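You operate a simulated robot arm through the tools that you are given. There is no shell and no other tool.

The job below is to be done with a simulated two-armed robot. You get a single attempt, and the scene is never put back.

JOB
Set the bench sensor to light where the rod clamps the blue block.
Fine: clamp the block, slide the sensor till its lamp shows, then let the block go and put it back.
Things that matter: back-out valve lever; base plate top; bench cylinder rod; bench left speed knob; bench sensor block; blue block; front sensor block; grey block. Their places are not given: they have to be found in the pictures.

Only the result counts: the job must be done as asked and must still hold three seconds after the hand-in. Knocking over, shifting, dropping, spilling or breaking anything else fails it.

ROBOT AND FRAMES
Two 7-joint arms with fingered hands on one trunk that stands fixed in place. Base frame: the origin is at the foot of the trunk, x ahead of it, y to its left, z up. Lengths are in m, angles in rad, forces in N, time in s.
The left shoulder is at [0.07, 0.139, 1.083], the right one opposite. With the tool pointing down near the work surface each hand reaches from about 0.46 to 0.84 m from the base axis, measured 20 degrees to its own side. Payload 3.9 kg a hand.
Tool frame (each hand has its own): the origin (TCP) lies between the finger pads and is the grasp point; the fingertips stand 0.029 m ahead of it; z points along the fingers, y is the line along which they close. The gripper opens to 0.1 m. The gripper's body begins 0.034 m behind the TCP. The gripper is a hand of 5 fingers: y runs from the thumb to the fingers, the wrist lies at [-0.015, -0.105, -0.177] in the tool frame, and closing takes about 1.5 s.
Orientation is that of the tool frame in the base frame, as a unit quaternion [x, y, z, w]. With the fingers straight down and the wrist toward the robot, the tool's x, y and z point along [0, 1, 0], [1, 0, 0] and [0, 0, -1] of the base frame.

CONTROLS
- The arms move only by the tool apply_moves. It takes "left_series", "right_series" or both (then of equal length, played together; a hand with none holds still); each is a list of rows, each a list of 6 numbers: the shift along the tool's x, y, z in m, then the turn, a rotation vector about the tool's x, y, z in rad. In form: [[dx, dy, dz, wx, wy, wz], ...]. A call has 1 to 20 rows; each row shifts and turns the commanded pose from where the row before left it, along the tool's axes as they then stand. "left_hand" and "right_hand" are, for a hand that has rows, the gripper command, from -1 (fully open) to 1 (shut), values between in proportion, set as the call begins (left out, the last holds). Each row takes 0.2 s and may step no farther than 0.05 m and 0.15 rad from the row before; otherwise, or with a gripper value out of range, the whole call is refused. Where a pose cannot be reached the arm comes as near as it can. A force on the tool above 40 N (or 10 N above the force at the start of the call, whichever is more), or a blocked arm, ends the call early, and 0.2 s more pass. The fingers move at their own pace (about 0.153 m/s each) and stop on an object; they squeeze with about 29 N. The grip force told is the motor's: it shows also when the fingers shut on nothing. Time passes only in rows, and 0.2 s behind the last, so rows that do not move let the fingers close. It gives the time, the measured TCP pose, the force on the tool (base axes), the opening and the grip force at its end, in the units of the frame above (readings bear some noise), with the torque about the TCP (base axes, N m) and any sound that the robot's microphone picked up.
- Cameras (640 x 400 px; columns grow to the right, rows downward): "scene" is now at [0.1396, 0.0261, 1.4186]; the picture's right is [0.21, -0.98, 0.00], its down [-0.45, -0.10, -0.89] and it looks along [0.87, 0.19, -0.46] (base axes); focal length 214 px, centre (320, 200). "left" rides on the left gripper at [-0.066, -0.086, -0.121] in its tool frame; the picture's right is [-0.76, -0.31, 0.58], its down [0.59, -0.70, 0.40] and it looks along [0.28, 0.64, 0.71] (tool axes); focal length 247 px, centre (320, 200). "right" rides on the right gripper at [0.066, -0.086, -0.121] in its tool frame; the picture's right is [-0.76, 0.31, -0.58], its down [-0.59, -0.70, 0.40] and it looks along [-0.28, 0.64, 0.71] (tool axes); focal length 247 px, centre (320, 200).
- snapshot(camera): a new picture of that camera. It takes no simulated time.
- slide_trunk(by): slides the trunk up (or, below 0, down) by that many m; the arms and the scene camera ride with it, the base frame stays. It gives what a move gives, with no picture.
- curl_fingers(index, middle, ring, little, thumb_bend, thumb_turn, hand): sets how far each is bent, from 0 (flat) to 1 (curled in); at 0.3 the hand is open as for a grip, at 0.7 the pads meet at the TCP. One left out holds its place. A second passes; each finger stops where it meets its share of the squeeze, and holds until it gets a number again. A gripper value or a shape takes the hand back. It gives what a move gives, with no picture; readings hold the bend of each and the force on index, middle, ring, little, thumb and palm. thumb_turn goes from beside the hand (0) to across from the fingers (1), as for a grip.
- preshape(shape, hand): the hand has 5 fingers and takes this shape, open, in about a second: jaw (thumb against the fingers, like two jaws); tri (thumb and two fingers); tip (a fingertip pinch); poke (one finger out to press); point (the index stretched); flat (the hand flat); cup (the hand cupped); fist (a fist). The gripper value then closes the fingers along that shape, each until it touches; the sizes above hold for jaw. It gives what a move gives, with no picture.
- pan_tilt(pan, tilt): turns the head with the scene camera to pan (to the left, within 1.501 rad either way) and tilt (down, from -0.506 to 1.204), counted from straight ahead of the robot. It gives what a move gives.
- pixel_to_xyz(camera, pixels): for up to 12 pixels [column, row] of the newest picture of that camera ("zoom" is the newest enlarged one), the place [x, y, z] in the base frame of the surface seen there, good to about 0.002 m, but the place of the scene camera against the robot may be out by one fixed shift of up to 0.012 m in any direction. It takes no simulated time.
- close_up(camera, box): a new picture of the part [left, top, right, bottom] of that camera's present view, enlarged. It takes no simulated time.
- finish_job(): hands the job in; it is judged then, once.

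Leave the grippers open and the arms clear of the work at the hand-in unless told otherwise.

The tools are called after "Emit:" as name(argument=value, ...) on one line, values as JSON. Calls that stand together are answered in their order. apply_moves: Moves the arms, as the interface text tells. Its arguments: {"type":"object","properties":{"left_series":{"type":"array","items":{"type":"array","items":{"type":"number"}}},"left_hand":{"type":"number"},"right_series":{"type":"array","items":{"type":"array","items":{"type":"number"}}},"right_hand":{"type":"number"}},"required":[]} The other tools are called the same way: slide_trunk (by) slides the trunk up or down; preshape (shape, hand) gives the hand a shape; curl_fingers (index, middle, ring, little, thumb_bend, thumb_turn, hand) moves the fingers one by one; pan_tilt (pan, tilt) turns the head that bears the scene camera; snapshot (camera) takes a picture; pixel_to_xyz (camera, pixels) gives the place of the surface under pixels of a picture; close_up (camera, box) takes an enlarged picture of a part of a camera's view; finish_job () hands the job in.

At the start:

```text
clock: 0.0
left_tool_pos: [0.3166, 0.184, 1.3297]
left_ee_rot: [0.692, 0.722, 0.0, 0.001]
left_force: [-0.1, 0.3, 0.4]
left_moment: [-0.01, 0.02, 0.01]
left_grip_width: 0.0999
left_gripper_force: 0.0
left_shape: jaw
left_bend: [0.3, 0.3, 0.3, 0.3, 0.3, 0.98]
left_finger forces: [0.0, 0.0, 0.0, 0.0, 0.1, 0.1]
right_tool_pos: [0.4156, -0.1204, 1.3227]
right_ee_rot: [0.692, 0.722, 0.001, 0.0]
right_force: [0.2, -0.6, -0.4]
right_moment: [0.0, -0.01, 0.0]
right_grip_width: 0.0999
right_gripper_force: 0.1
right_shape: jaw
right_bend: [0.3, 0.3, 0.3, 0.3, 0.3, 0.98]
right_finger forces: [0.1, 0.0, 0.0, 0.0, 0.0, 0.0]
trunk travel left (down, up): [-0.725, 0.115]
head pan, tilt: [0.215, 0.478]
```

scene: 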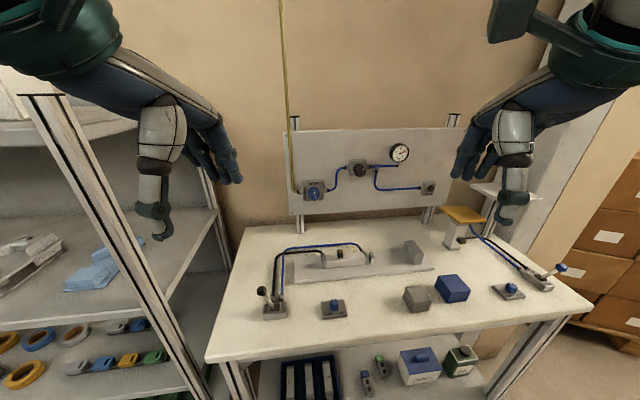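
right: 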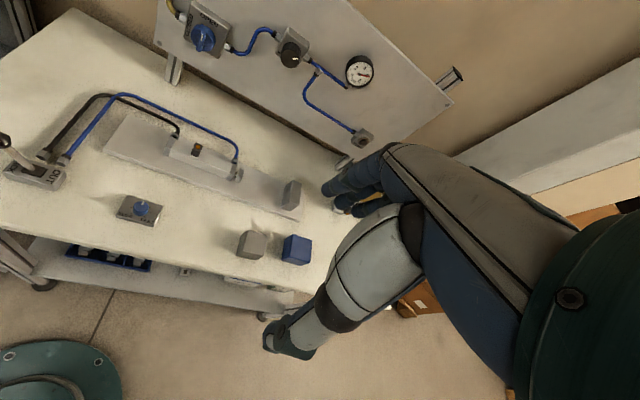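
left: 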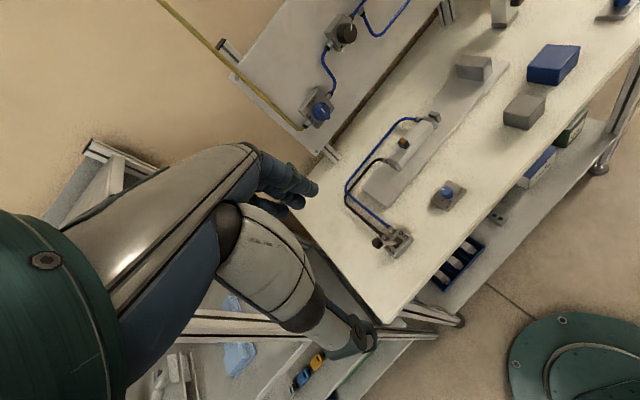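

I see a bench with a cylinder on a grey base plate, a lever valve on the left, a blue and a grey block. I'll enlarge the relevant parts of the scene picture first.

Emit:
close_up(camera="scene", box=[230, 220, 450, 340])

Emit:
close_up(camera="scene", box=[390, 190, 590, 310])

Emit:
close_up(camera="scene", box=[280, 110, 480, 230])

Emit:
close_up(camera="right", box=[80, 80, 340, 280])

```text
2.91 times, centred on (340, 280) of scene
```

zoom: 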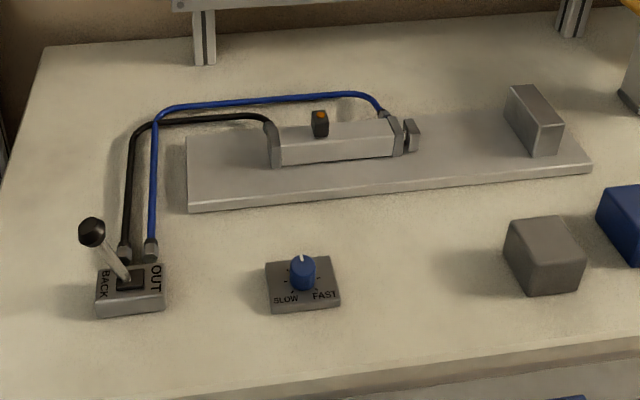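

```text
3.20 times, centred on (490, 250) of scene
```

zoom: 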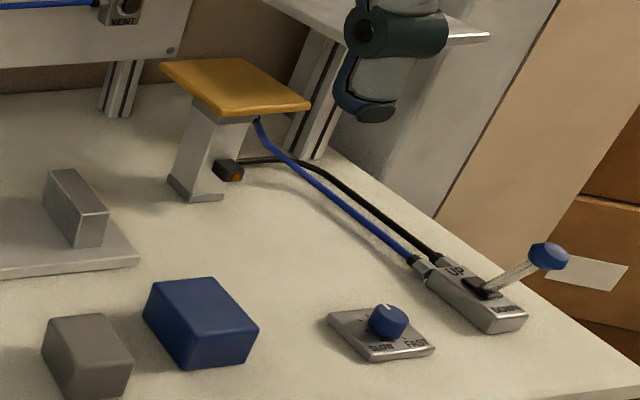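

```text
3.20 times, centred on (380, 170) of scene
```

zoom: 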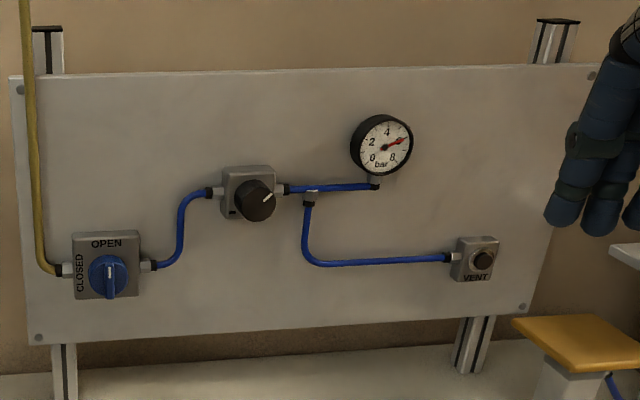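

```text
2.00 times, centred on (210, 180) of right
```

zoom: 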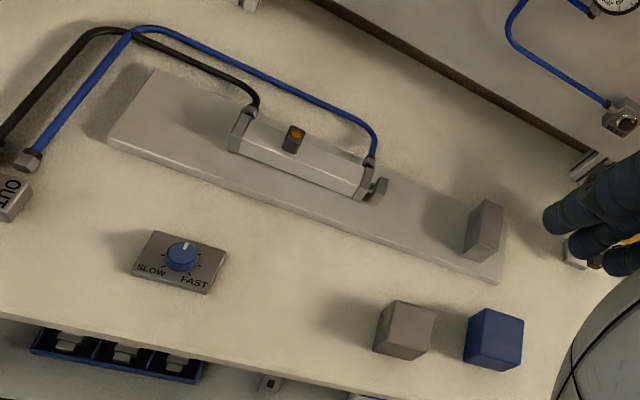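

Next I read positions from the scene picture: blue block, grey block, anvil, plate, cylinder, sensor, lever, knob (zoom of the bench middle first).

Emit:
close_up(camera="scene", box=[240, 235, 400, 335])

Emit:
close_up(camera="scene", box=[360, 225, 480, 325])

```text
4.00 times, centred on (320, 285) of scene
```

zoom: 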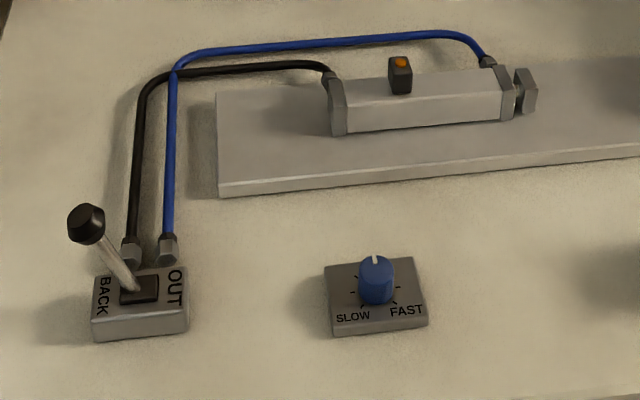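

```text
4.00 times, centred on (420, 275) of scene
```

zoom: 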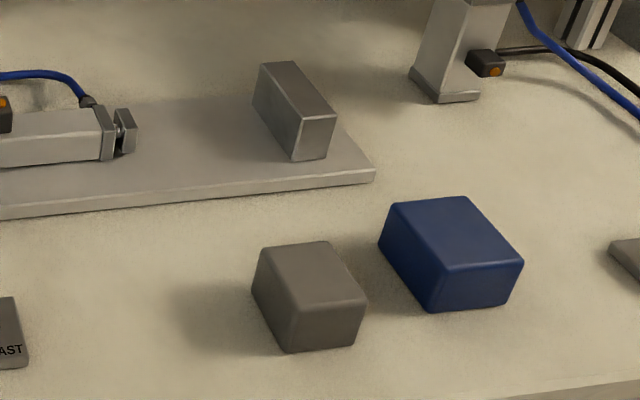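

From this zoom I take the blue block's corners, the grey block's, the anvil, and rod head.

Emit:
pixel_to_xyz(camera="zoom", pixels=[[396, 206], [464, 200], [517, 262], [448, 267], [432, 307], [505, 300], [266, 252], [325, 245], [362, 298], [298, 305], [290, 348], [350, 342]])

Emit:
pixel_to_xyz(camera="zoom", pixels=[[264, 66], [292, 64], [332, 114], [302, 122], [294, 158], [326, 156], [124, 150], [131, 128], [120, 112], [370, 172], [230, 150], [450, 360]])

Emit:
pixel_to_xyz(camera="scene", pixels=[[340, 251], [340, 255], [325, 265], [363, 261], [369, 256], [262, 291], [274, 307], [280, 318], [334, 304], [334, 300], [265, 311], [340, 275]])

```text
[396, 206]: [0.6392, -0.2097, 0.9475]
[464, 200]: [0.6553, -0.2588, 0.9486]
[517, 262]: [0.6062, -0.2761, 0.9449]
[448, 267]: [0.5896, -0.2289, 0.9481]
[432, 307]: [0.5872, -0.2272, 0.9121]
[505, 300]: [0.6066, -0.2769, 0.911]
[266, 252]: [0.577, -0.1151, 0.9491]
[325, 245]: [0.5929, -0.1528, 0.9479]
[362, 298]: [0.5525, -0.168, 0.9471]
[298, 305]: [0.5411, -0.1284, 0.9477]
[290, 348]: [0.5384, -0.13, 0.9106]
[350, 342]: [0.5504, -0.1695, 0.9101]
```

```text
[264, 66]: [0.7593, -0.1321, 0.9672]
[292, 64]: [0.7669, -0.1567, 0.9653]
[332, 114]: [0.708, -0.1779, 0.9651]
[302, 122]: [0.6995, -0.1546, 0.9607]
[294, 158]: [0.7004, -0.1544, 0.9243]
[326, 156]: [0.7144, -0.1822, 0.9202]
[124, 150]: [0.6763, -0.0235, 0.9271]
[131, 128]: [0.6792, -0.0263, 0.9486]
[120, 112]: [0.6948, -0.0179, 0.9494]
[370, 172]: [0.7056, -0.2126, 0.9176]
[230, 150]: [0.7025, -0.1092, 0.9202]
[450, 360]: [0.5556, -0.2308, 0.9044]
```

```text
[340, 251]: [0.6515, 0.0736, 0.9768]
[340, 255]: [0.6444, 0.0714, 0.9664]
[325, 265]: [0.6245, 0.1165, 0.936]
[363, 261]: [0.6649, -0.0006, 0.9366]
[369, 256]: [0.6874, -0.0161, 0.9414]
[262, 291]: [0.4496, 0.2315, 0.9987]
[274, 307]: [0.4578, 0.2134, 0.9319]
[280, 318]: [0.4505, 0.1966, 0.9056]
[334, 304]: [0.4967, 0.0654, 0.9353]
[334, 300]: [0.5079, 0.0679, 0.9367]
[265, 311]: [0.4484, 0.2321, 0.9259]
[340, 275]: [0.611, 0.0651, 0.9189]
```

I'll check the same features through the hand cameras, to find the scene camera's fixed shift.

Emit:
close_up(camera="right", box=[210, 160, 330, 280])

Emit:
close_up(camera="left", box=[330, 100, 480, 260])

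```text
3.33 times, centred on (270, 220) of right
```

zoom: 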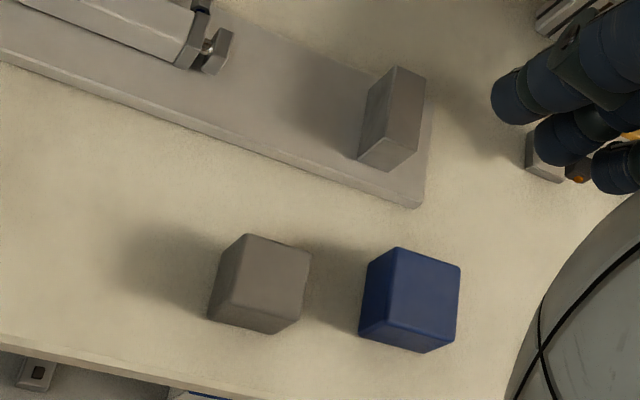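

```text
2.50 times, centred on (405, 180) of left
```

zoom: 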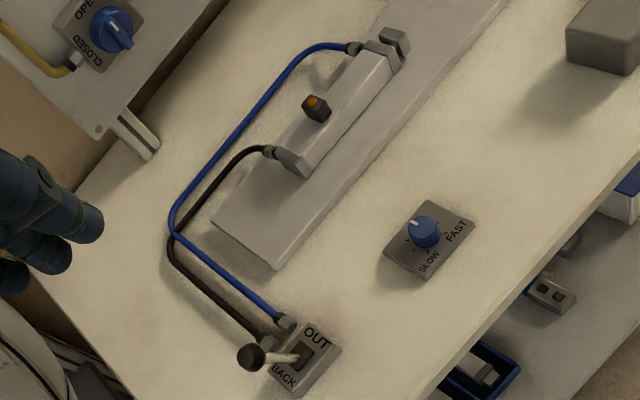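

Reading the left zoom (lamp at 315,101; lever knob 250,357; dial 424,230).

Emit:
pixel_to_xyz(camera="zoom", pixels=[[315, 101], [324, 112], [250, 357], [300, 353], [320, 352], [424, 230], [428, 215], [394, 50], [398, 42], [372, 100], [285, 390], [342, 348]])

Emit:
close_up(camera="right", box=[210, 160, 330, 280])

Emit:
pixel_to_xyz(camera="zoom", pixels=[[398, 250], [458, 267], [454, 340], [390, 332], [247, 237], [308, 255], [398, 70], [423, 79], [362, 155], [386, 165], [230, 35], [222, 72]])

```text
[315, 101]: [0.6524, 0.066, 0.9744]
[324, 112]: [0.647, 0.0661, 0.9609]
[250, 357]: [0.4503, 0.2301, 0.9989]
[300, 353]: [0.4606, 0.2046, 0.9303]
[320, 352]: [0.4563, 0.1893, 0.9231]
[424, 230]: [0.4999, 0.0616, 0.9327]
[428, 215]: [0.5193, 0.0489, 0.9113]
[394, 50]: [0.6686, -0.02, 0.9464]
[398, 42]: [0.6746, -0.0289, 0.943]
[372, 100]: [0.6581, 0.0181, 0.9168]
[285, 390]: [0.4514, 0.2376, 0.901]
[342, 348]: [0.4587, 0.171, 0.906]
```

```text
3.33 times, centred on (270, 220) of right
```

zoom: 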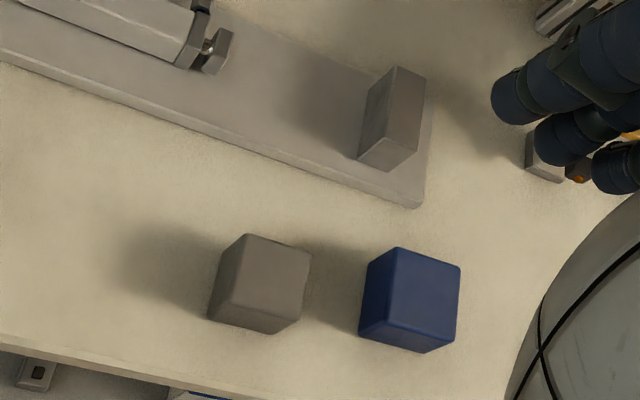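

```text
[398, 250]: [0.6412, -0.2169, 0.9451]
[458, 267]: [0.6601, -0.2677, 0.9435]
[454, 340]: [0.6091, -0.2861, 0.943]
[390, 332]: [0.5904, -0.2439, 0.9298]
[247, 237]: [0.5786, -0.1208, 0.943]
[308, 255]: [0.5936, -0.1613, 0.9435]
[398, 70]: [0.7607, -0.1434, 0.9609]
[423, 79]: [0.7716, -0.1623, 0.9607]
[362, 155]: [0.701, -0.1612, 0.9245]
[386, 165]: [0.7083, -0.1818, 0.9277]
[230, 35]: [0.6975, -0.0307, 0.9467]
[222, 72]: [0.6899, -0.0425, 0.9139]
```

The hand cameras put things about +2, −8, −4 mm from the scene camera, so I'll use that correction. Blue block centre is about (0.625, −0.251), top z 0.944, turned about 19.5° with the bench. Now I turn the right hand to that yaw and move it above the block.

Emit:
apply_moves(right_series=[[0, 0, 0, 0, 0, -0.149], [0, 0, 0, 0, 0, -0.149], [-0.0241, 0.0192, 0.0325, 0, 0, 0], [-0.0241, 0.0192, 0.0325, 0, 0, 0], [-0.0241, 0.0192, 0.0325, 0, 0, 0], [-0.0241, 0.0192, 0.0325, 0, 0, 0], [-0.0241, 0.0192, 0.0325, 0, 0, 0], [-0.0241, 0.0192, 0.0325, 0, 0, 0], [-0.0241, 0.0192, 0.0325, 0, 0, 0], [-0.0241, 0.0192, 0.0325, 0, 0, 0], [0, 0, 0, 0, 0, 0]], right_hand=-1)

Emit:
snapshot(camera="right")

Emit:
snapshot(camera="scene")

```text
clock: 2.4
left_tool_pos: [0.3164, 0.1864, 1.329]
left_ee_rot: [0.693, 0.721, 0.0, 0.001]
left_force: [-0.3, 0.4, 0.8]
left_moment: [-0.02, -0.03, 0.03]
left_grip_width: 0.0995
left_gripper_force: 0.2
left_shape: jaw
left_bend: [0.3, 0.3, 0.3, 0.3, 0.3, 0.98]
left_finger forces: [0.1, 0.0, 0.0, 0.0, 0.0, 0.0]
right_tool_pos: [0.5701, -0.247, 1.0741]
right_ee_rot: [0.639, 0.769, 0.002, 0.001]
right_force: [-0.2, 0.0, 0.3]
right_moment: [-0.01, 0.02, -0.01]
right_grip_width: 0.0998
right_gripper_force: 0.0
right_shape: jaw
right_bend: [0.3, 0.3, 0.3, 0.3, 0.3, 0.98]
right_finger forces: [0.0, 0.1, 0.0, 0.0, 0.0, 0.1]
right hand out of reach, approached as far as the arm can: row 1, 2, 9, 10
trunk travel left (down, up): [-0.725, 0.115]
head pan, tilt: [0.215, 0.478]
```

```text
taken
```

right: 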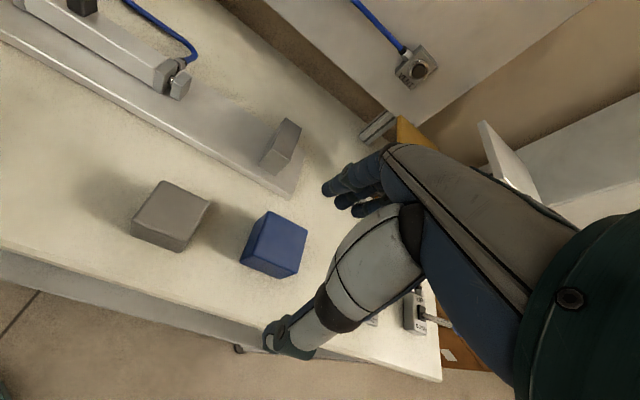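

```text
taken
```

scene: 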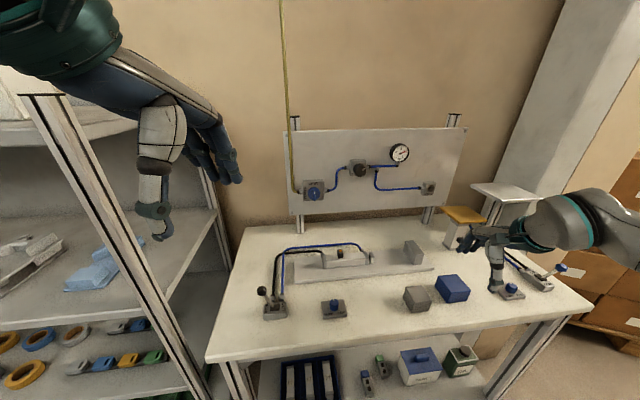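

The right hand stopped short (out of reach up here). I look closely at the hand before going on.

Emit:
close_up(camera="scene", box=[430, 180, 640, 310])

```text
3.05 times, centred on (535, 245) of scene
```

zoom: 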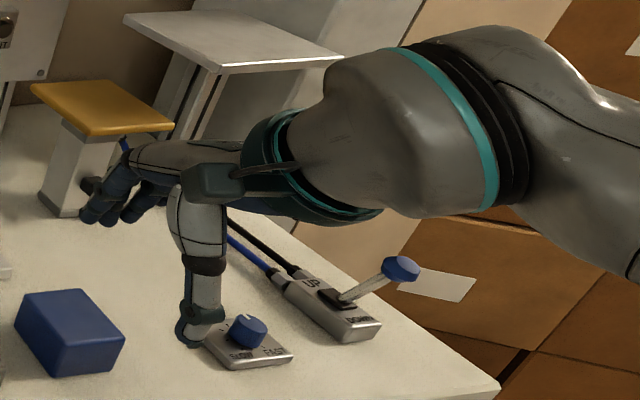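

The thumb hangs on the near side and fingers on the far side, as expected. Lower gives better reach, so I go 6 cm down and read the pose.

Emit:
apply_moves(right_series=[[0, 0, 0.03, 0, 0, 0], [0, 0, 0.03, 0, 0, 0], [0, 0, 0, 0, 0, 0]])

```text
clock: 3.2
left_tool_pos: [0.3162, 0.1854, 1.3299]
left_ee_rot: [0.693, 0.721, 0.0, 0.002]
left_force: [-0.6, 0.1, 0.9]
left_moment: [0.0, 0.01, 0.0]
left_grip_width: 0.0996
left_gripper_force: 0.0
left_shape: jaw
left_bend: [0.3, 0.3, 0.3, 0.3, 0.3, 0.98]
left_finger forces: [0.1, 0.0, 0.1, 0.1, 0.1, 0.0]
right_tool_pos: [0.5705, -0.2469, 1.0139]
right_ee_rot: [0.637, 0.771, 0.002, 0.0]
right_force: [0.2, 0.1, -0.1]
right_moment: [0.01, 0.01, 0.0]
right_grip_width: 0.1
right_gripper_force: 0.1
right_shape: jaw
right_bend: [0.3, 0.3, 0.3, 0.3, 0.3, 0.98]
right_finger forces: [0.1, 0.0, 0.1, 0.0, 0.1, 0.0]
trunk travel left (down, up): [-0.725, 0.115]
head pan, tilt: [0.215, 0.478]
```

Now yaw by another 0.15 rad and shift to be above the block.

Emit:
apply_moves(right_series=[[0, 0, 0, 0, 0, -0.149], [-0.011, 0.025, 0, 0, 0, 0], [-0.011, 0.025, 0, 0, 0, 0], [0, 0, 0, 0, 0, 0]])

Emit:
snapshot(camera="right")

Emit:
close_up(camera="scene", box=[380, 190, 580, 320])

```text
clock: 4.2
left_tool_pos: [0.3161, 0.185, 1.3288]
left_ee_rot: [0.693, 0.721, 0.0, 0.002]
left_force: [-0.1, -0.4, -0.6]
left_moment: [0.0, 0.01, -0.03]
left_grip_width: 0.0998
left_gripper_force: 0.1
left_shape: jaw
left_bend: [0.3, 0.3, 0.3, 0.3, 0.3, 0.98]
left_finger forces: [0.0, 0.0, 0.0, 0.0, 0.0, 0.0]
right_tool_pos: [0.5877, -0.2493, 1.0139]
right_ee_rot: [0.617, 0.787, 0.001, 0.0]
right_force: [0.2, -0.2, 0.4]
right_moment: [0.01, 0.0, 0.02]
right_grip_width: 0.0997
right_gripper_force: 0.0
right_shape: jaw
right_bend: [0.3, 0.3, 0.3, 0.3, 0.3, 0.98]
right_finger forces: [0.0, 0.0, 0.0, 0.0, 0.0, 0.0]
right hand out of reach, approached as far as the arm can: row 1, 2, 3
trunk travel left (down, up): [-0.725, 0.115]
head pan, tilt: [0.215, 0.478]
```

```text
taken
```

right: 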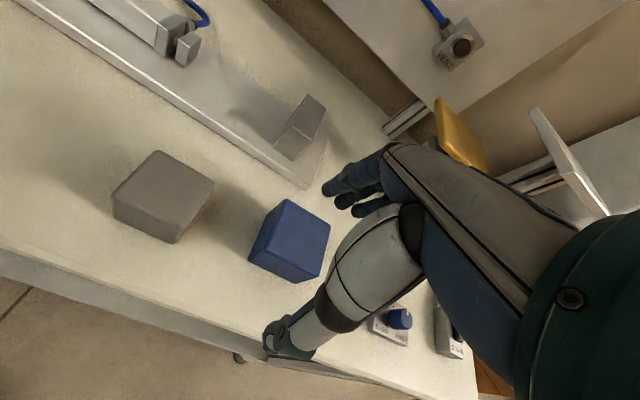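

```text
3.08 times, centred on (480, 255) of scene
```

zoom: 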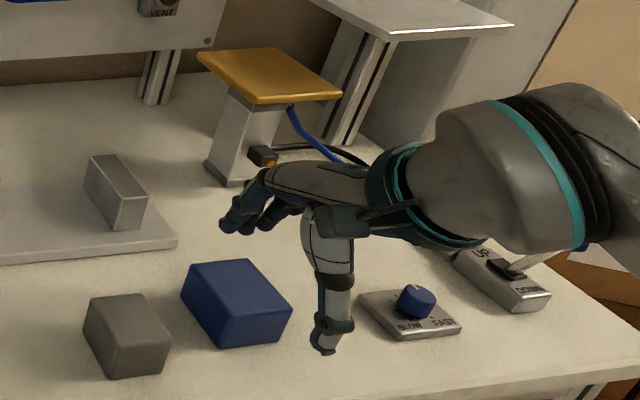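

The arm is limited here in yaw and reach. I raise the trunk 0.1 m so the forearm comes down more steeply, then try again.

Emit:
slide_trunk(by=0.1)

Emit:
apply_moves(right_series=[[0, 0, 0.05, 0, 0, 0], [0, 0, 0.05, 0, 0, 0], [0, 0, 0, 0, 0, -0.1], [-0.01, 0.035, 0, 0, 0, 0], [0, 0, 0, 0, 0, 0]])

```text
clock: 5.5
left_tool_pos: [0.3163, 0.1861, 1.4285]
left_ee_rot: [0.693, 0.721, 0.0, 0.002]
left_force: [0.7, 0.0, -0.4]
left_moment: [0.01, 0.0, 0.01]
left_grip_width: 0.0999
left_gripper_force: 0.0
left_shape: jaw
left_bend: [0.3, 0.3, 0.3, 0.3, 0.3, 0.98]
left_finger forces: [0.0, 0.0, 0.0, 0.0, 0.0, 0.1]
right_tool_pos: [0.5874, -0.2506, 1.1142]
right_ee_rot: [0.618, 0.786, 0.001, 0.0]
right_force: [0.1, 0.3, -0.1]
right_moment: [0.02, 0.03, 0.01]
right_grip_width: 0.1
right_gripper_force: 0.0
right_shape: jaw
right_bend: [0.3, 0.3, 0.3, 0.3, 0.3, 0.98]
right_finger forces: [0.0, 0.0, 0.0, 0.0, 0.0, 0.1]
trunk travel left (down, up): [-0.825, 0.015]
head pan, tilt: [0.215, 0.478]
```

```text
clock: 6.7
left_tool_pos: [0.3159, 0.186, 1.4303]
left_ee_rot: [0.693, 0.721, 0.0, 0.002]
left_force: [-0.1, 0.6, -0.5]
left_moment: [0.0, -0.02, 0.02]
left_grip_width: 0.0998
left_gripper_force: 0.1
left_shape: jaw
left_bend: [0.3, 0.3, 0.3, 0.3, 0.3, 0.98]
left_finger forces: [0.0, 0.0, 0.1, 0.0, 0.1, 0.0]
right_tool_pos: [0.5994, -0.2519, 1.0155]
right_ee_rot: [0.579, 0.816, 0.002, 0.001]
right_force: [0.1, -0.4, 0.0]
right_moment: [0.0, 0.02, -0.03]
right_grip_width: 0.1002
right_gripper_force: 0.0
right_shape: jaw
right_bend: [0.3, 0.3, 0.3, 0.3, 0.3, 0.98]
right_finger forces: [0.0, 0.1, 0.0, 0.0, 0.0, 0.0]
right hand out of reach, approached as far as the arm can: row 4
trunk travel left (down, up): [-0.825, 0.015]
head pan, tilt: [0.215, 0.478]
```

Yaw is right now (19.3°). A little lower should extend the reach; I go down 2 cm (fingertips to ~0.966, still above the 0.944 block top) and try moving forward.

Emit:
apply_moves(right_series=[[0, 0, 0.02, 0, 0, 0], [-0.003, 0.012, 0, 0, 0, 0], [-0.003, 0.012, 0, 0, 0, 0], [0, 0, 0, 0, 0, 0]])

```text
clock: 7.7
left_tool_pos: [0.3158, 0.185, 1.4292]
left_ee_rot: [0.692, 0.722, 0.0, 0.001]
left_force: [-0.6, 0.0, -1.0]
left_moment: [0.01, 0.04, 0.02]
left_grip_width: 0.0999
left_gripper_force: 0.1
left_shape: jaw
left_bend: [0.3, 0.3, 0.3, 0.3, 0.3, 0.98]
left_finger forces: [0.0, 0.0, 0.1, 0.0, 0.0, 0.0]
right_tool_pos: [0.6179, -0.2483, 0.9937]
right_ee_rot: [0.579, 0.815, 0.002, 0.0]
right_force: [-0.1, 0.3, 0.1]
right_moment: [-0.03, 0.05, 0.0]
right_grip_width: 0.0999
right_gripper_force: 0.1
right_shape: jaw
right_bend: [0.3, 0.3, 0.3, 0.3, 0.3, 0.98]
right_finger forces: [0.0, 0.0, 0.1, 0.1, 0.0, 0.0]
right hand out of reach, approached as far as the arm can: row 3
trunk travel left (down, up): [-0.825, 0.015]
head pan, tilt: [0.215, 0.478]
```

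Lower indeed reaches farther. Before picking, I look at the block, plate, and gap with the right camera from here.

Emit:
snapshot(camera="right")

Emit:
close_up(camera="scene", box=[380, 230, 540, 330])

Emit:
close_up(camera="right", box=[140, 0, 340, 125])

```text
taken
```

right: 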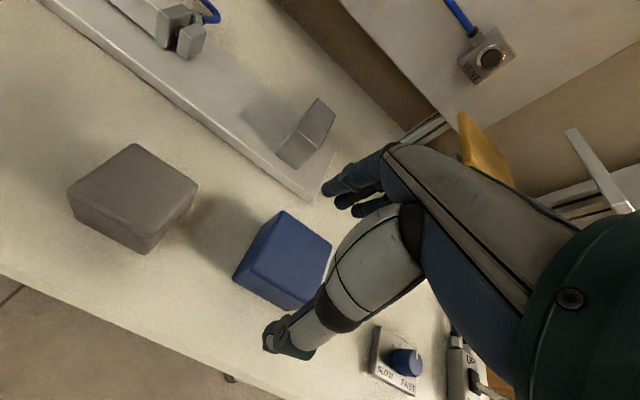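

```text
4.00 times, centred on (460, 280) of scene
```

zoom: 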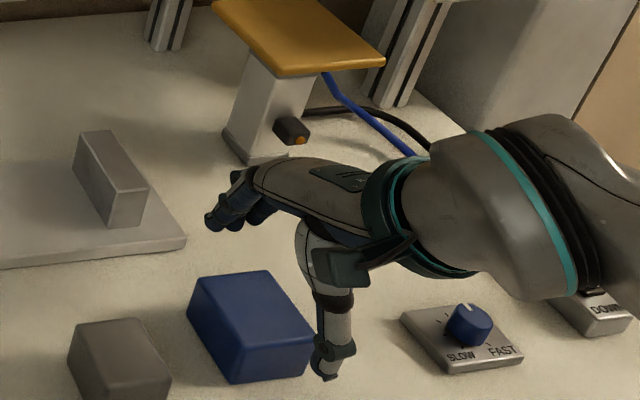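

```text
3.20 times, centred on (240, 62) of right
```

zoom: 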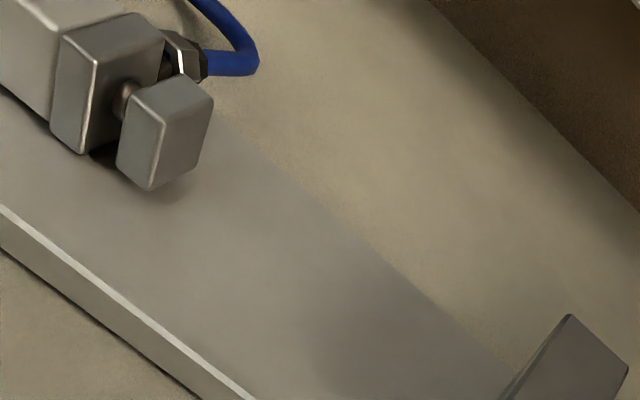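

I measure the block's top corners and the gap features from this nearer right-hand view.

Emit:
pixel_to_xyz(camera="zoom", pixels=[[130, 175], [165, 135], [185, 80], [210, 100], [205, 140], [155, 185], [100, 45], [60, 130], [565, 322], [620, 370], [330, 310], [250, 395]])

Emit:
close_up(camera="right", box=[220, 190, 360, 330])

```text
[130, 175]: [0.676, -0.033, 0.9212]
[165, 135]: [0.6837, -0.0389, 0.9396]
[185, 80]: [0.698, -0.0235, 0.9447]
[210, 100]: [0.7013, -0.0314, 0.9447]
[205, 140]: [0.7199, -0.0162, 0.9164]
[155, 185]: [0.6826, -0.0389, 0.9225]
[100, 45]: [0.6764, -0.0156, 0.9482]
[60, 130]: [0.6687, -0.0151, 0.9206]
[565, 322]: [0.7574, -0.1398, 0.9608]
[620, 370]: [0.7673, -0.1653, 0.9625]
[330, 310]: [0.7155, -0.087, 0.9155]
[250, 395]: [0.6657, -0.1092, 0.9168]
```

```text
2.86 times, centred on (290, 260) of right
```

zoom: 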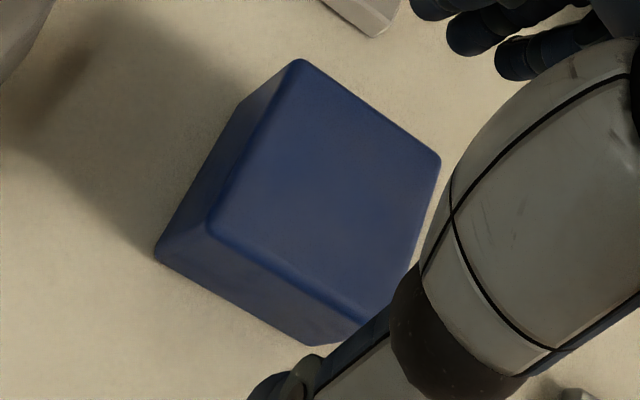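

Emit:
pixel_to_xyz(camera="zoom", pixels=[[298, 66], [434, 160], [368, 308], [217, 230], [320, 190], [160, 255], [305, 340], [244, 105], [100, 300], [380, 30]])

```text
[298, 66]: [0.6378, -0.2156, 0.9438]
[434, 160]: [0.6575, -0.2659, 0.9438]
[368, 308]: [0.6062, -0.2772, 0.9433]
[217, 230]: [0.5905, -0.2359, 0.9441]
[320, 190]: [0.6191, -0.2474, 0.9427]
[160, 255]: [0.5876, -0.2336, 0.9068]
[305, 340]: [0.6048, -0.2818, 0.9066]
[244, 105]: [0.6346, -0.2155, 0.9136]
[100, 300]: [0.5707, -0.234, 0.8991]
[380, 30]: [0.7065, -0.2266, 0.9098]
```

Measured: blue block centre ≈ (0.624, −0.251), plate top 0.916, gap between rod head and anvil ≈ 12 cm, target centre in the gap ≈ (0.714, −0.102). I test whether the right hand reaches there, empty: first left along the bench, then forward, staying with fingertips above 0.96.

Emit:
apply_moves(right_series=[[0.035, 0, 0, 0, 0, -0.02], [0.035, 0, 0, 0, 0, 0], [0.036, 0, 0, 0, 0, 0], [0, 0.035, 0, 0, 0, 0], [0, 0.035, 0, 0, 0, 0], [0, 0, 0, 0, 0, 0]])

```text
clock: 9.1
left_tool_pos: [0.3149, 0.1845, 1.4296]
left_ee_rot: [0.693, 0.721, 0.0, 0.002]
left_force: [0.2, -0.2, 0.0]
left_moment: [0.02, -0.01, -0.02]
left_grip_width: 0.0998
left_gripper_force: 0.0
left_shape: jaw
left_bend: [0.3, 0.3, 0.3, 0.3, 0.3, 0.98]
left_finger forces: [0.0, 0.0, 0.0, 0.1, 0.1, 0.0]
right_tool_pos: [0.6463, -0.123, 0.9955]
right_ee_rot: [0.57, 0.822, 0.001, 0.0]
right_force: [0.0, -0.2, 0.7]
right_moment: [0.03, 0.0, 0.0]
right_grip_width: 0.1001
right_gripper_force: 0.0
right_shape: jaw
right_bend: [0.3, 0.3, 0.3, 0.3, 0.3, 0.98]
right_finger forces: [0.0, 0.1, 0.0, 0.1, 0.1, 0.0]
trunk travel left (down, up): [-0.825, 0.015]
head pan, tilt: [0.215, 0.478]
```

No reach trouble on this line. I go on 7 cm forward.

Emit:
apply_moves(right_series=[[-0.002, 0.035, 0, 0, 0, 0], [-0.002, 0.036, 0, 0, 0, 0], [0, 0, 0, 0, 0, 0]])

Emit:
snapshot(camera="right")

Emit:
close_up(camera="scene", box=[320, 220, 480, 320])

```text
clock: 9.9
left_tool_pos: [0.315, 0.1835, 1.4297]
left_ee_rot: [0.692, 0.721, -0.001, 0.002]
left_force: [-0.9, -0.2, 0.3]
left_moment: [-0.02, -0.04, 0.04]
left_grip_width: 0.0999
left_gripper_force: 0.1
left_shape: jaw
left_bend: [0.3, 0.3, 0.3, 0.3, 0.3, 0.98]
left_finger forces: [0.0, 0.0, 0.0, 0.0, 0.1, 0.0]
right_tool_pos: [0.7155, -0.1027, 0.9973]
right_ee_rot: [0.57, 0.822, 0.001, 0.0]
right_force: [-0.3, -0.2, 0.1]
right_moment: [-0.03, -0.01, -0.01]
right_grip_width: 0.0999
right_gripper_force: 0.0
right_shape: jaw
right_bend: [0.3, 0.3, 0.3, 0.3, 0.3, 0.98]
right_finger forces: [0.0, 0.0, 0.0, 0.0, 0.0, 0.1]
trunk travel left (down, up): [-0.825, 0.015]
head pan, tilt: [0.215, 0.478]
```

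```text
taken
```

right: 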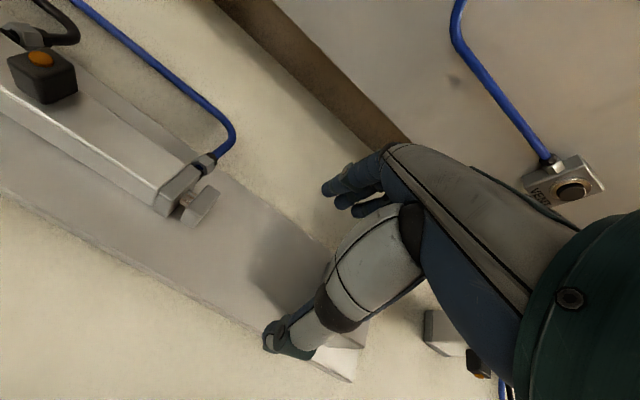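

```text
4.00 times, centred on (400, 270) of scene
```

zoom: 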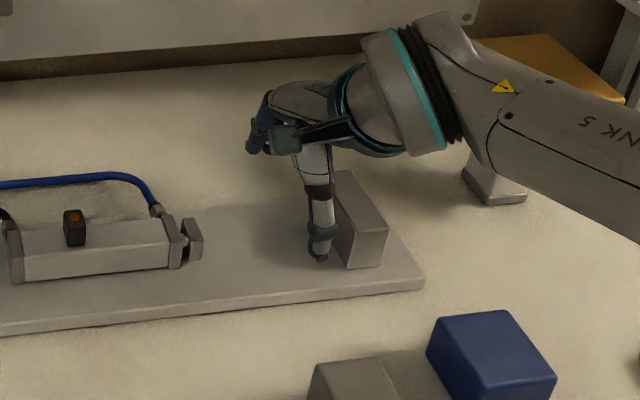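

The right hand reaches the gap easily. From here the sensor and cylinder are well seen at the left; I zoom in to measure them.

Emit:
close_up(camera="right", box=[0, 0, 240, 240])

```text
1.67 times, centred on (120, 120) of right
```

zoom: 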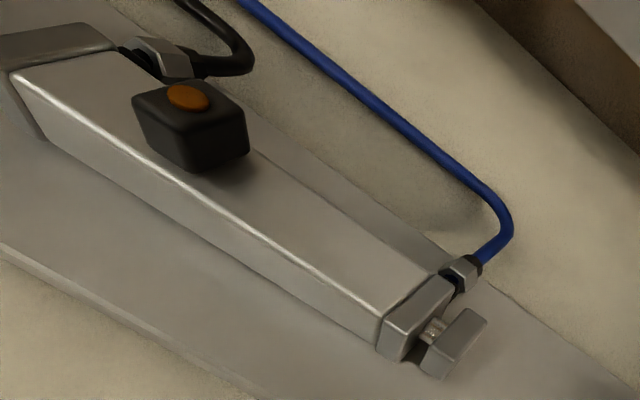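

Emit:
pixel_to_xyz(camera="zoom", pixels=[[188, 97], [140, 97], [185, 80], [242, 113], [183, 124], [195, 165], [245, 150], [150, 120], [230, 250], [300, 280], [110, 55], [30, 75]])

Emit:
pixel_to_xyz(camera="zoom", pixels=[[385, 315], [435, 280], [435, 365], [475, 320], [330, 75], [420, 140], [500, 215], [470, 260], [230, 45], [150, 70], [250, 200], [350, 250]])

```text
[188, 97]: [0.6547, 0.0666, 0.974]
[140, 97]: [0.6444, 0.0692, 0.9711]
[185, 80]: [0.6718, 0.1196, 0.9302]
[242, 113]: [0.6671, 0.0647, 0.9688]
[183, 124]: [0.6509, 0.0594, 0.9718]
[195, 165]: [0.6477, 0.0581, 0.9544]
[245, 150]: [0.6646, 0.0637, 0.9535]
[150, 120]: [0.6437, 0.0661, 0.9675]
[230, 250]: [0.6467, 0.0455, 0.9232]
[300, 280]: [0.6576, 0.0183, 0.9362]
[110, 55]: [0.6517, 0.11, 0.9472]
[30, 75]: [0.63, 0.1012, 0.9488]
```

```text
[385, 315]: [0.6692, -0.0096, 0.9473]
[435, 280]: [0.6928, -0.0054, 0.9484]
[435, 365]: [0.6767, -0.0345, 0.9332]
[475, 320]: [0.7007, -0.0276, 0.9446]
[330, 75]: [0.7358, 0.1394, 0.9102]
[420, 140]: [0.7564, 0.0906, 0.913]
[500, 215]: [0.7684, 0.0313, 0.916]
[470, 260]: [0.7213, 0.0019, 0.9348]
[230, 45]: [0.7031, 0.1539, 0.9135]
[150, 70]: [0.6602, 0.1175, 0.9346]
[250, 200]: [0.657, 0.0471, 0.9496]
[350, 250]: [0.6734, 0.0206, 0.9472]
```

Cylinder top is z≈0.948, sensor stands to 0.972 at (0.655, 0.067); hoses lie low. Now I bring the right hand back and over the blue block.

Emit:
apply_moves(right_series=[[0, -0.0365, 0, 0, 0, 0], [0, -0.0365, 0, 0, 0, 0], [0, -0.0365, 0, 0, 0, 0], [0, -0.0365, 0, 0, 0, 0], [-0.036, 0, 0, 0, 0, 0], [-0.036, 0, 0, 0, 0, 0], [-0.035, 0, 0, 0, 0, 0], [0, 0, 0, 0, 0, 0]])

Emit:
snapshot(camera="right")

```text
clock: 11.7
left_tool_pos: [0.3165, 0.1858, 1.4301]
left_ee_rot: [0.693, 0.721, 0.001, 0.001]
left_force: [0.1, 0.1, 0.1]
left_moment: [0.02, -0.03, 0.01]
left_grip_width: 0.1
left_gripper_force: 0.2
left_shape: jaw
left_bend: [0.3, 0.3, 0.3, 0.3, 0.3, 0.98]
left_finger forces: [0.1, 0.1, 0.0, 0.1, 0.0, 0.0]
right_tool_pos: [0.6116, -0.2426, 0.9945]
right_ee_rot: [0.57, 0.822, 0.001, 0.001]
right_force: [-0.5, 1.0, 0.6]
right_moment: [0.01, 0.0, -0.01]
right_grip_width: 0.0999
right_gripper_force: 0.1
right_shape: jaw
right_bend: [0.3, 0.3, 0.3, 0.3, 0.3, 0.98]
right_finger forces: [0.0, 0.0, 0.0, 0.1, 0.0, 0.0]
right hand out of reach, approached as far as the arm can: row 7
trunk travel left (down, up): [-0.825, 0.015]
head pan, tilt: [0.215, 0.478]
```

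```text
taken
```

right: 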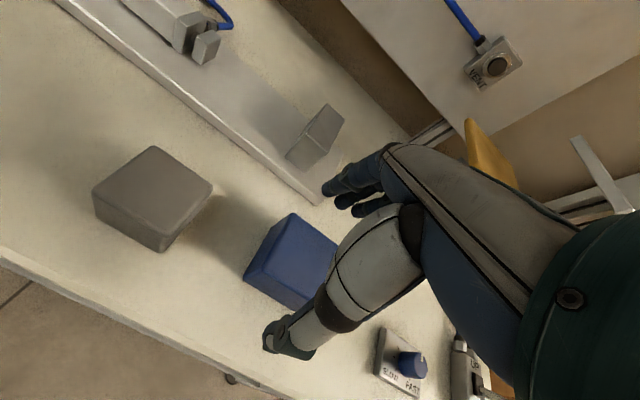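

I'm about 12 mm left and 9 mm short. I descend to z≈0.96 while shifting over, then check.

Emit:
apply_moves(right_series=[[0, 0, 0.018, 0, 0, 0], [-0.006, 0.004, 0.016, 0, 0, 0], [-0.006, 0.005, 0, 0, 0, 0], [0, 0, 0, 0, 0, 0]])

Emit:
snapshot(camera="right")

Emit:
close_up(camera="scene", box=[380, 230, 540, 330])

```text
clock: 12.7
left_tool_pos: [0.316, 0.185, 1.4291]
left_ee_rot: [0.693, 0.721, 0.0, 0.001]
left_force: [1.2, 0.2, 0.6]
left_moment: [0.0, 0.01, 0.0]
left_grip_width: 0.0998
left_gripper_force: 0.0
left_shape: jaw
left_bend: [0.3, 0.3, 0.3, 0.3, 0.3, 0.98]
left_finger forces: [0.1, 0.0, 0.0, 0.1, 0.1, 0.0]
right_tool_pos: [0.6173, -0.2474, 0.9597]
right_ee_rot: [0.569, 0.822, 0.0, 0.0]
right_force: [1.5, -0.4, -0.9]
right_moment: [0.01, 0.02, -0.05]
right_grip_width: 0.0998
right_gripper_force: 0.0
right_shape: jaw
right_bend: [0.3, 0.3, 0.3, 0.3, 0.3, 0.98]
right_finger forces: [0.0, 0.1, 0.0, 0.1, 0.0, 0.0]
right hand out of reach, approached as far as the arm can: row 3
trunk travel left (down, up): [-0.825, 0.015]
head pan, tilt: [0.215, 0.478]
```

```text
taken
```

right: 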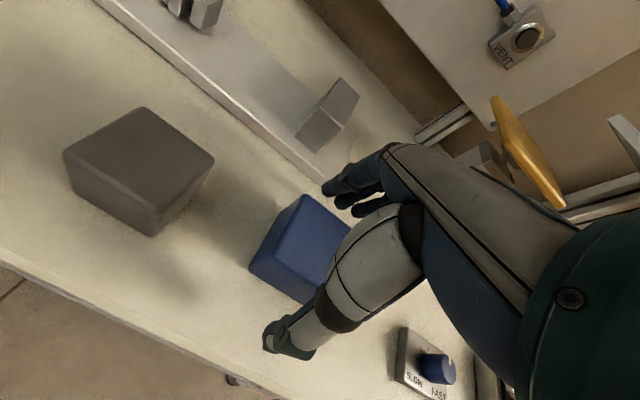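

```text
4.00 times, centred on (460, 280) of scene
```

zoom: 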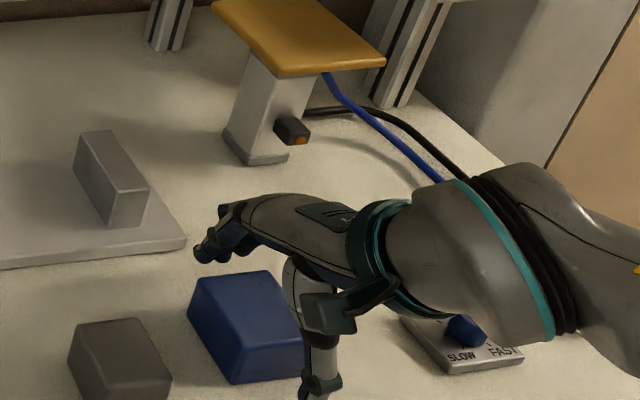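

I'm within 6 mm of the centre, good enough; I descend 2.2 cm to grasp height and try the last few mm.

Emit:
apply_moves(right_series=[[0, 0, 0.012, 0, 0, 0], [0, 0, 0.01, 0, 0, 0], [-0.004, 0.004, 0, 0, 0, 0], [0, 0, 0, 0, 0, 0]])

Emit:
snapshot(camera="right")

Emit:
close_up(camera="scene", box=[380, 230, 540, 330])

```text
clock: 13.7
left_tool_pos: [0.3155, 0.1848, 1.4284]
left_ee_rot: [0.693, 0.721, 0.0, 0.001]
left_force: [-0.5, 0.3, 1.0]
left_moment: [-0.01, 0.01, 0.02]
left_grip_width: 0.0997
left_gripper_force: 0.0
left_shape: jaw
left_bend: [0.3, 0.3, 0.3, 0.3, 0.3, 0.98]
left_finger forces: [0.1, 0.0, 0.0, 0.0, 0.0, 0.0]
right_tool_pos: [0.6225, -0.2502, 0.9385]
right_ee_rot: [0.569, 0.822, 0.001, 0.001]
right_force: [-0.2, 0.6, 0.2]
right_moment: [0.02, -0.04, 0.0]
right_grip_width: 0.0997
right_gripper_force: 0.1
right_shape: jaw
right_bend: [0.3, 0.3, 0.3, 0.3, 0.3, 0.98]
right_finger forces: [0.0, 0.0, 0.0, 0.1, 0.0, 0.1]
trunk travel left (down, up): [-0.825, 0.015]
head pan, tilt: [0.215, 0.478]
```

```text
taken
```

right: 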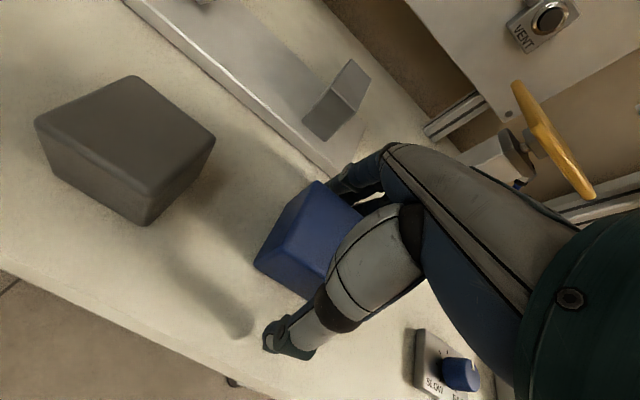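

```text
4.00 times, centred on (460, 280) of scene
```

zoom: 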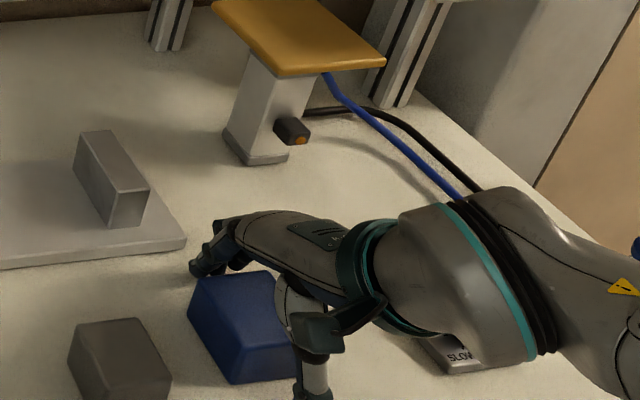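

Now at (0.6225, −0.2502, 0.9385), straddling the block. I close the right hand.

Emit:
apply_moves(right_series=[[0, 0, 0, 0, 0, 0], [0, 0, 0, 0, 0, 0], [0, 0, 0, 0, 0, 0], [0, 0, 0, 0, 0, 0], [0, 0, 0, 0, 0, 0], [0, 0, 0, 0, 0, 0], [0, 0, 0, 0, 0, 0], [0, 0, 0, 0, 0, 0]], right_hand=1)

Emit:
snapshot(camera="right")

Emit:
close_up(camera="scene", box=[380, 230, 540, 330])

```text
clock: 15.5
left_tool_pos: [0.3149, 0.1853, 1.4288]
left_ee_rot: [0.693, 0.721, 0.001, 0.001]
left_force: [0.1, -0.9, 0.1]
left_moment: [-0.02, -0.02, -0.05]
left_grip_width: 0.0999
left_gripper_force: 0.0
left_shape: jaw
left_bend: [0.3, 0.3, 0.3, 0.3, 0.3, 0.98]
left_finger forces: [0.0, 0.1, 0.1, 0.0, 0.0, 0.0]
right_tool_pos: [0.6219, -0.2491, 0.9384]
right_ee_rot: [0.57, 0.822, 0.0, 0.0]
right_force: [2.0, -0.6, 4.7]
right_moment: [-0.06, 0.07, 0.0]
right_grip_width: 0.0549
right_gripper_force: 28.9
right_shape: jaw
right_bend: [0.43, 0.4, 0.74, 0.49, 0.37, 1.0]
right_finger forces: [18.6, 8.5, 3.7, 0.1, 28.9, 0.1]
trunk travel left (down, up): [-0.825, 0.015]
head pan, tilt: [0.215, 0.478]
```

```text
taken
```

right: 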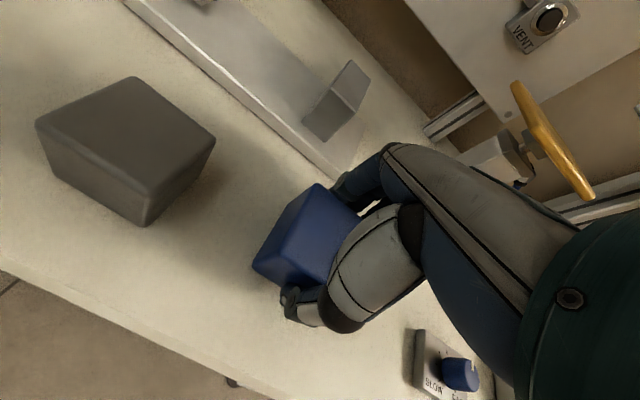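

```text
4.00 times, centred on (460, 280) of scene
```

zoom: 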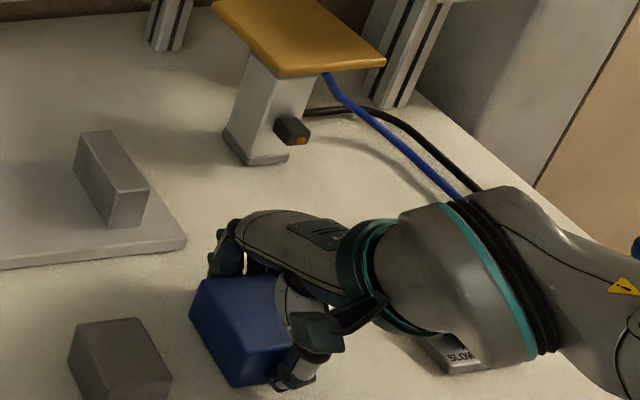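

Block is gripped (width 0.055), by thumb, index and middle; ring and little wrap past its right side and could foul the anvil. While the block still sits on the bench I straighten ring and little, and see if the grip holds.

Emit:
curl_fingers(hand="right", ring=0, little=0)

Emit:
snapshot(camera="right")

Emit:
close_up(camera="scene", box=[380, 230, 540, 330])

```text
clock: 16.5
left_tool_pos: [0.3152, 0.1856, 1.4286]
left_ee_rot: [0.693, 0.721, 0.0, 0.001]
left_force: [0.3, -0.9, -0.3]
left_moment: [0.01, -0.01, -0.02]
left_grip_width: 0.0997
left_gripper_force: 0.0
left_shape: jaw
left_bend: [0.3, 0.3, 0.3, 0.3, 0.3, 0.98]
left_finger forces: [0.1, 0.1, 0.0, 0.0, 0.0, 0.0]
right_tool_pos: [0.6216, -0.2496, 0.9392]
right_ee_rot: [0.57, 0.822, 0.001, 0.0]
right_force: [0.3, -0.6, 4.7]
right_moment: [-0.08, 0.22, -0.04]
right_grip_width: 0.0553
right_gripper_force: 29.0
right_shape: fingers
right_bend: [0.43, 0.41, 0.0, 0.0, 0.38, 1.0]
right_finger forces: [19.7, 9.5, 0.0, 0.0, 29.1, 0.1]
trunk travel left (down, up): [-0.825, 0.015]
head pan, tilt: [0.215, 0.478]
```

```text
taken
```

right: 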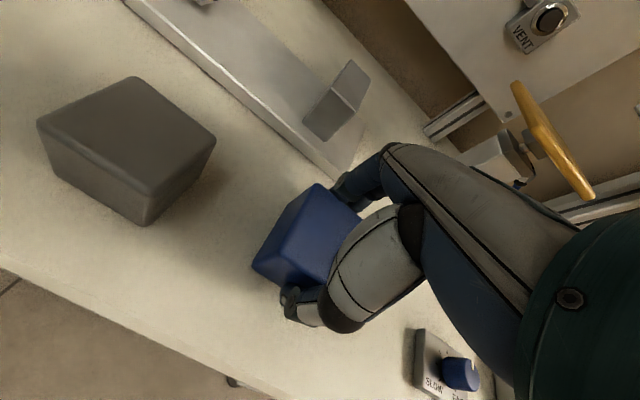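

```text
4.00 times, centred on (460, 280) of scene
```

zoom: 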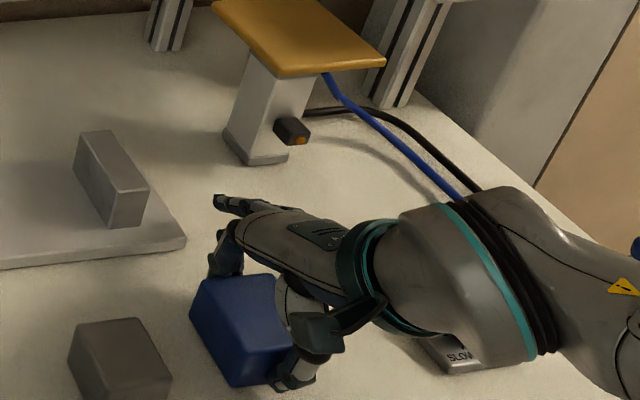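

The grip holds. I measure the visible block corners after grasping (far-left top corner near (317,184), near-left bottom (256,268)).

Emit:
close_up(camera="right", box=[230, 170, 390, 310])

```text
2.86 times, centred on (310, 240) of right
```

zoom: 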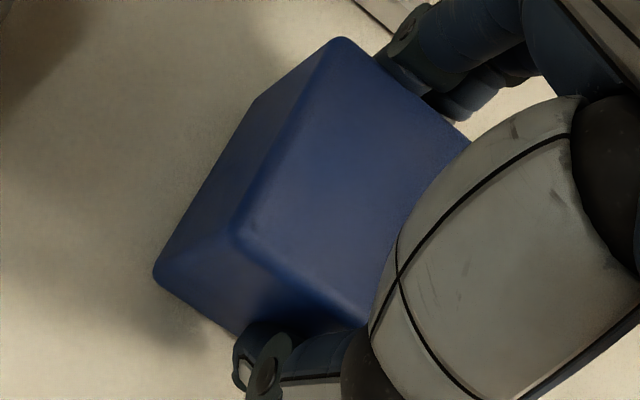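

Emit:
pixel_to_xyz(camera="zoom", pixels=[[338, 44], [350, 46], [245, 235], [240, 225], [465, 140], [160, 268], [255, 105], [200, 310], [330, 310]])

```text
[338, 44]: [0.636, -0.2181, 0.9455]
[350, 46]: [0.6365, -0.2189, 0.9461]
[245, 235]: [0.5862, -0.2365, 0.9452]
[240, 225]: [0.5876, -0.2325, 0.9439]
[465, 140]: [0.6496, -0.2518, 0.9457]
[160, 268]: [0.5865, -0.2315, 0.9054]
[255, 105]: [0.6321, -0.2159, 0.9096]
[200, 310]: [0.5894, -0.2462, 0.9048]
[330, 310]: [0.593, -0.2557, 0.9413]
```

The block is still square to the hand and centred on it. Now I lift 5 cm.

Emit:
apply_moves(right_series=[[0, 0, -0.01, 0, 0, 0], [0, -0.003, -0.02, 0, 0, 0], [0, -0.003, -0.02, 0, 0, 0], [0, 0, 0, 0, 0, 0]])

Emit:
close_up(camera="scene", box=[380, 210, 540, 330])

```text
clock: 17.5
left_tool_pos: [0.3159, 0.1845, 1.4298]
left_ee_rot: [0.693, 0.721, 0.0, 0.001]
left_force: [0.1, 0.3, 0.2]
left_moment: [0.02, -0.01, 0.01]
left_grip_width: 0.1001
left_gripper_force: 0.0
left_shape: jaw
left_bend: [0.3, 0.3, 0.3, 0.3, 0.3, 0.98]
left_finger forces: [0.1, 0.1, 0.1, 0.1, 0.1, 0.0]
right_tool_pos: [0.6193, -0.2519, 0.9586]
right_ee_rot: [0.571, 0.821, 0.001, 0.001]
right_force: [-0.4, -0.9, -2.2]
right_moment: [0.02, -0.01, -0.01]
right_grip_width: 0.055
right_gripper_force: 27.4
right_shape: fingers
right_bend: [0.43, 0.4, 0.0, 0.0, 0.38, 1.0]
right_finger forces: [17.8, 9.8, 0.0, 0.1, 27.8, 0.0]
right hand out of reach, approached as far as the arm can: row 2, 3
trunk travel left (down, up): [-0.825, 0.015]
head pan, tilt: [0.215, 0.478]
```

```text
3.33 times, centred on (460, 270) of scene
```

zoom: 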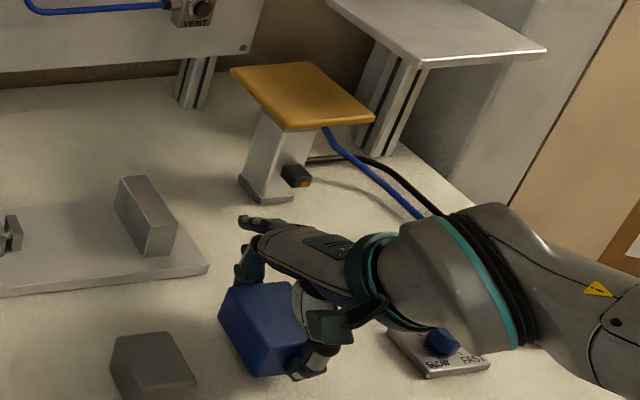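

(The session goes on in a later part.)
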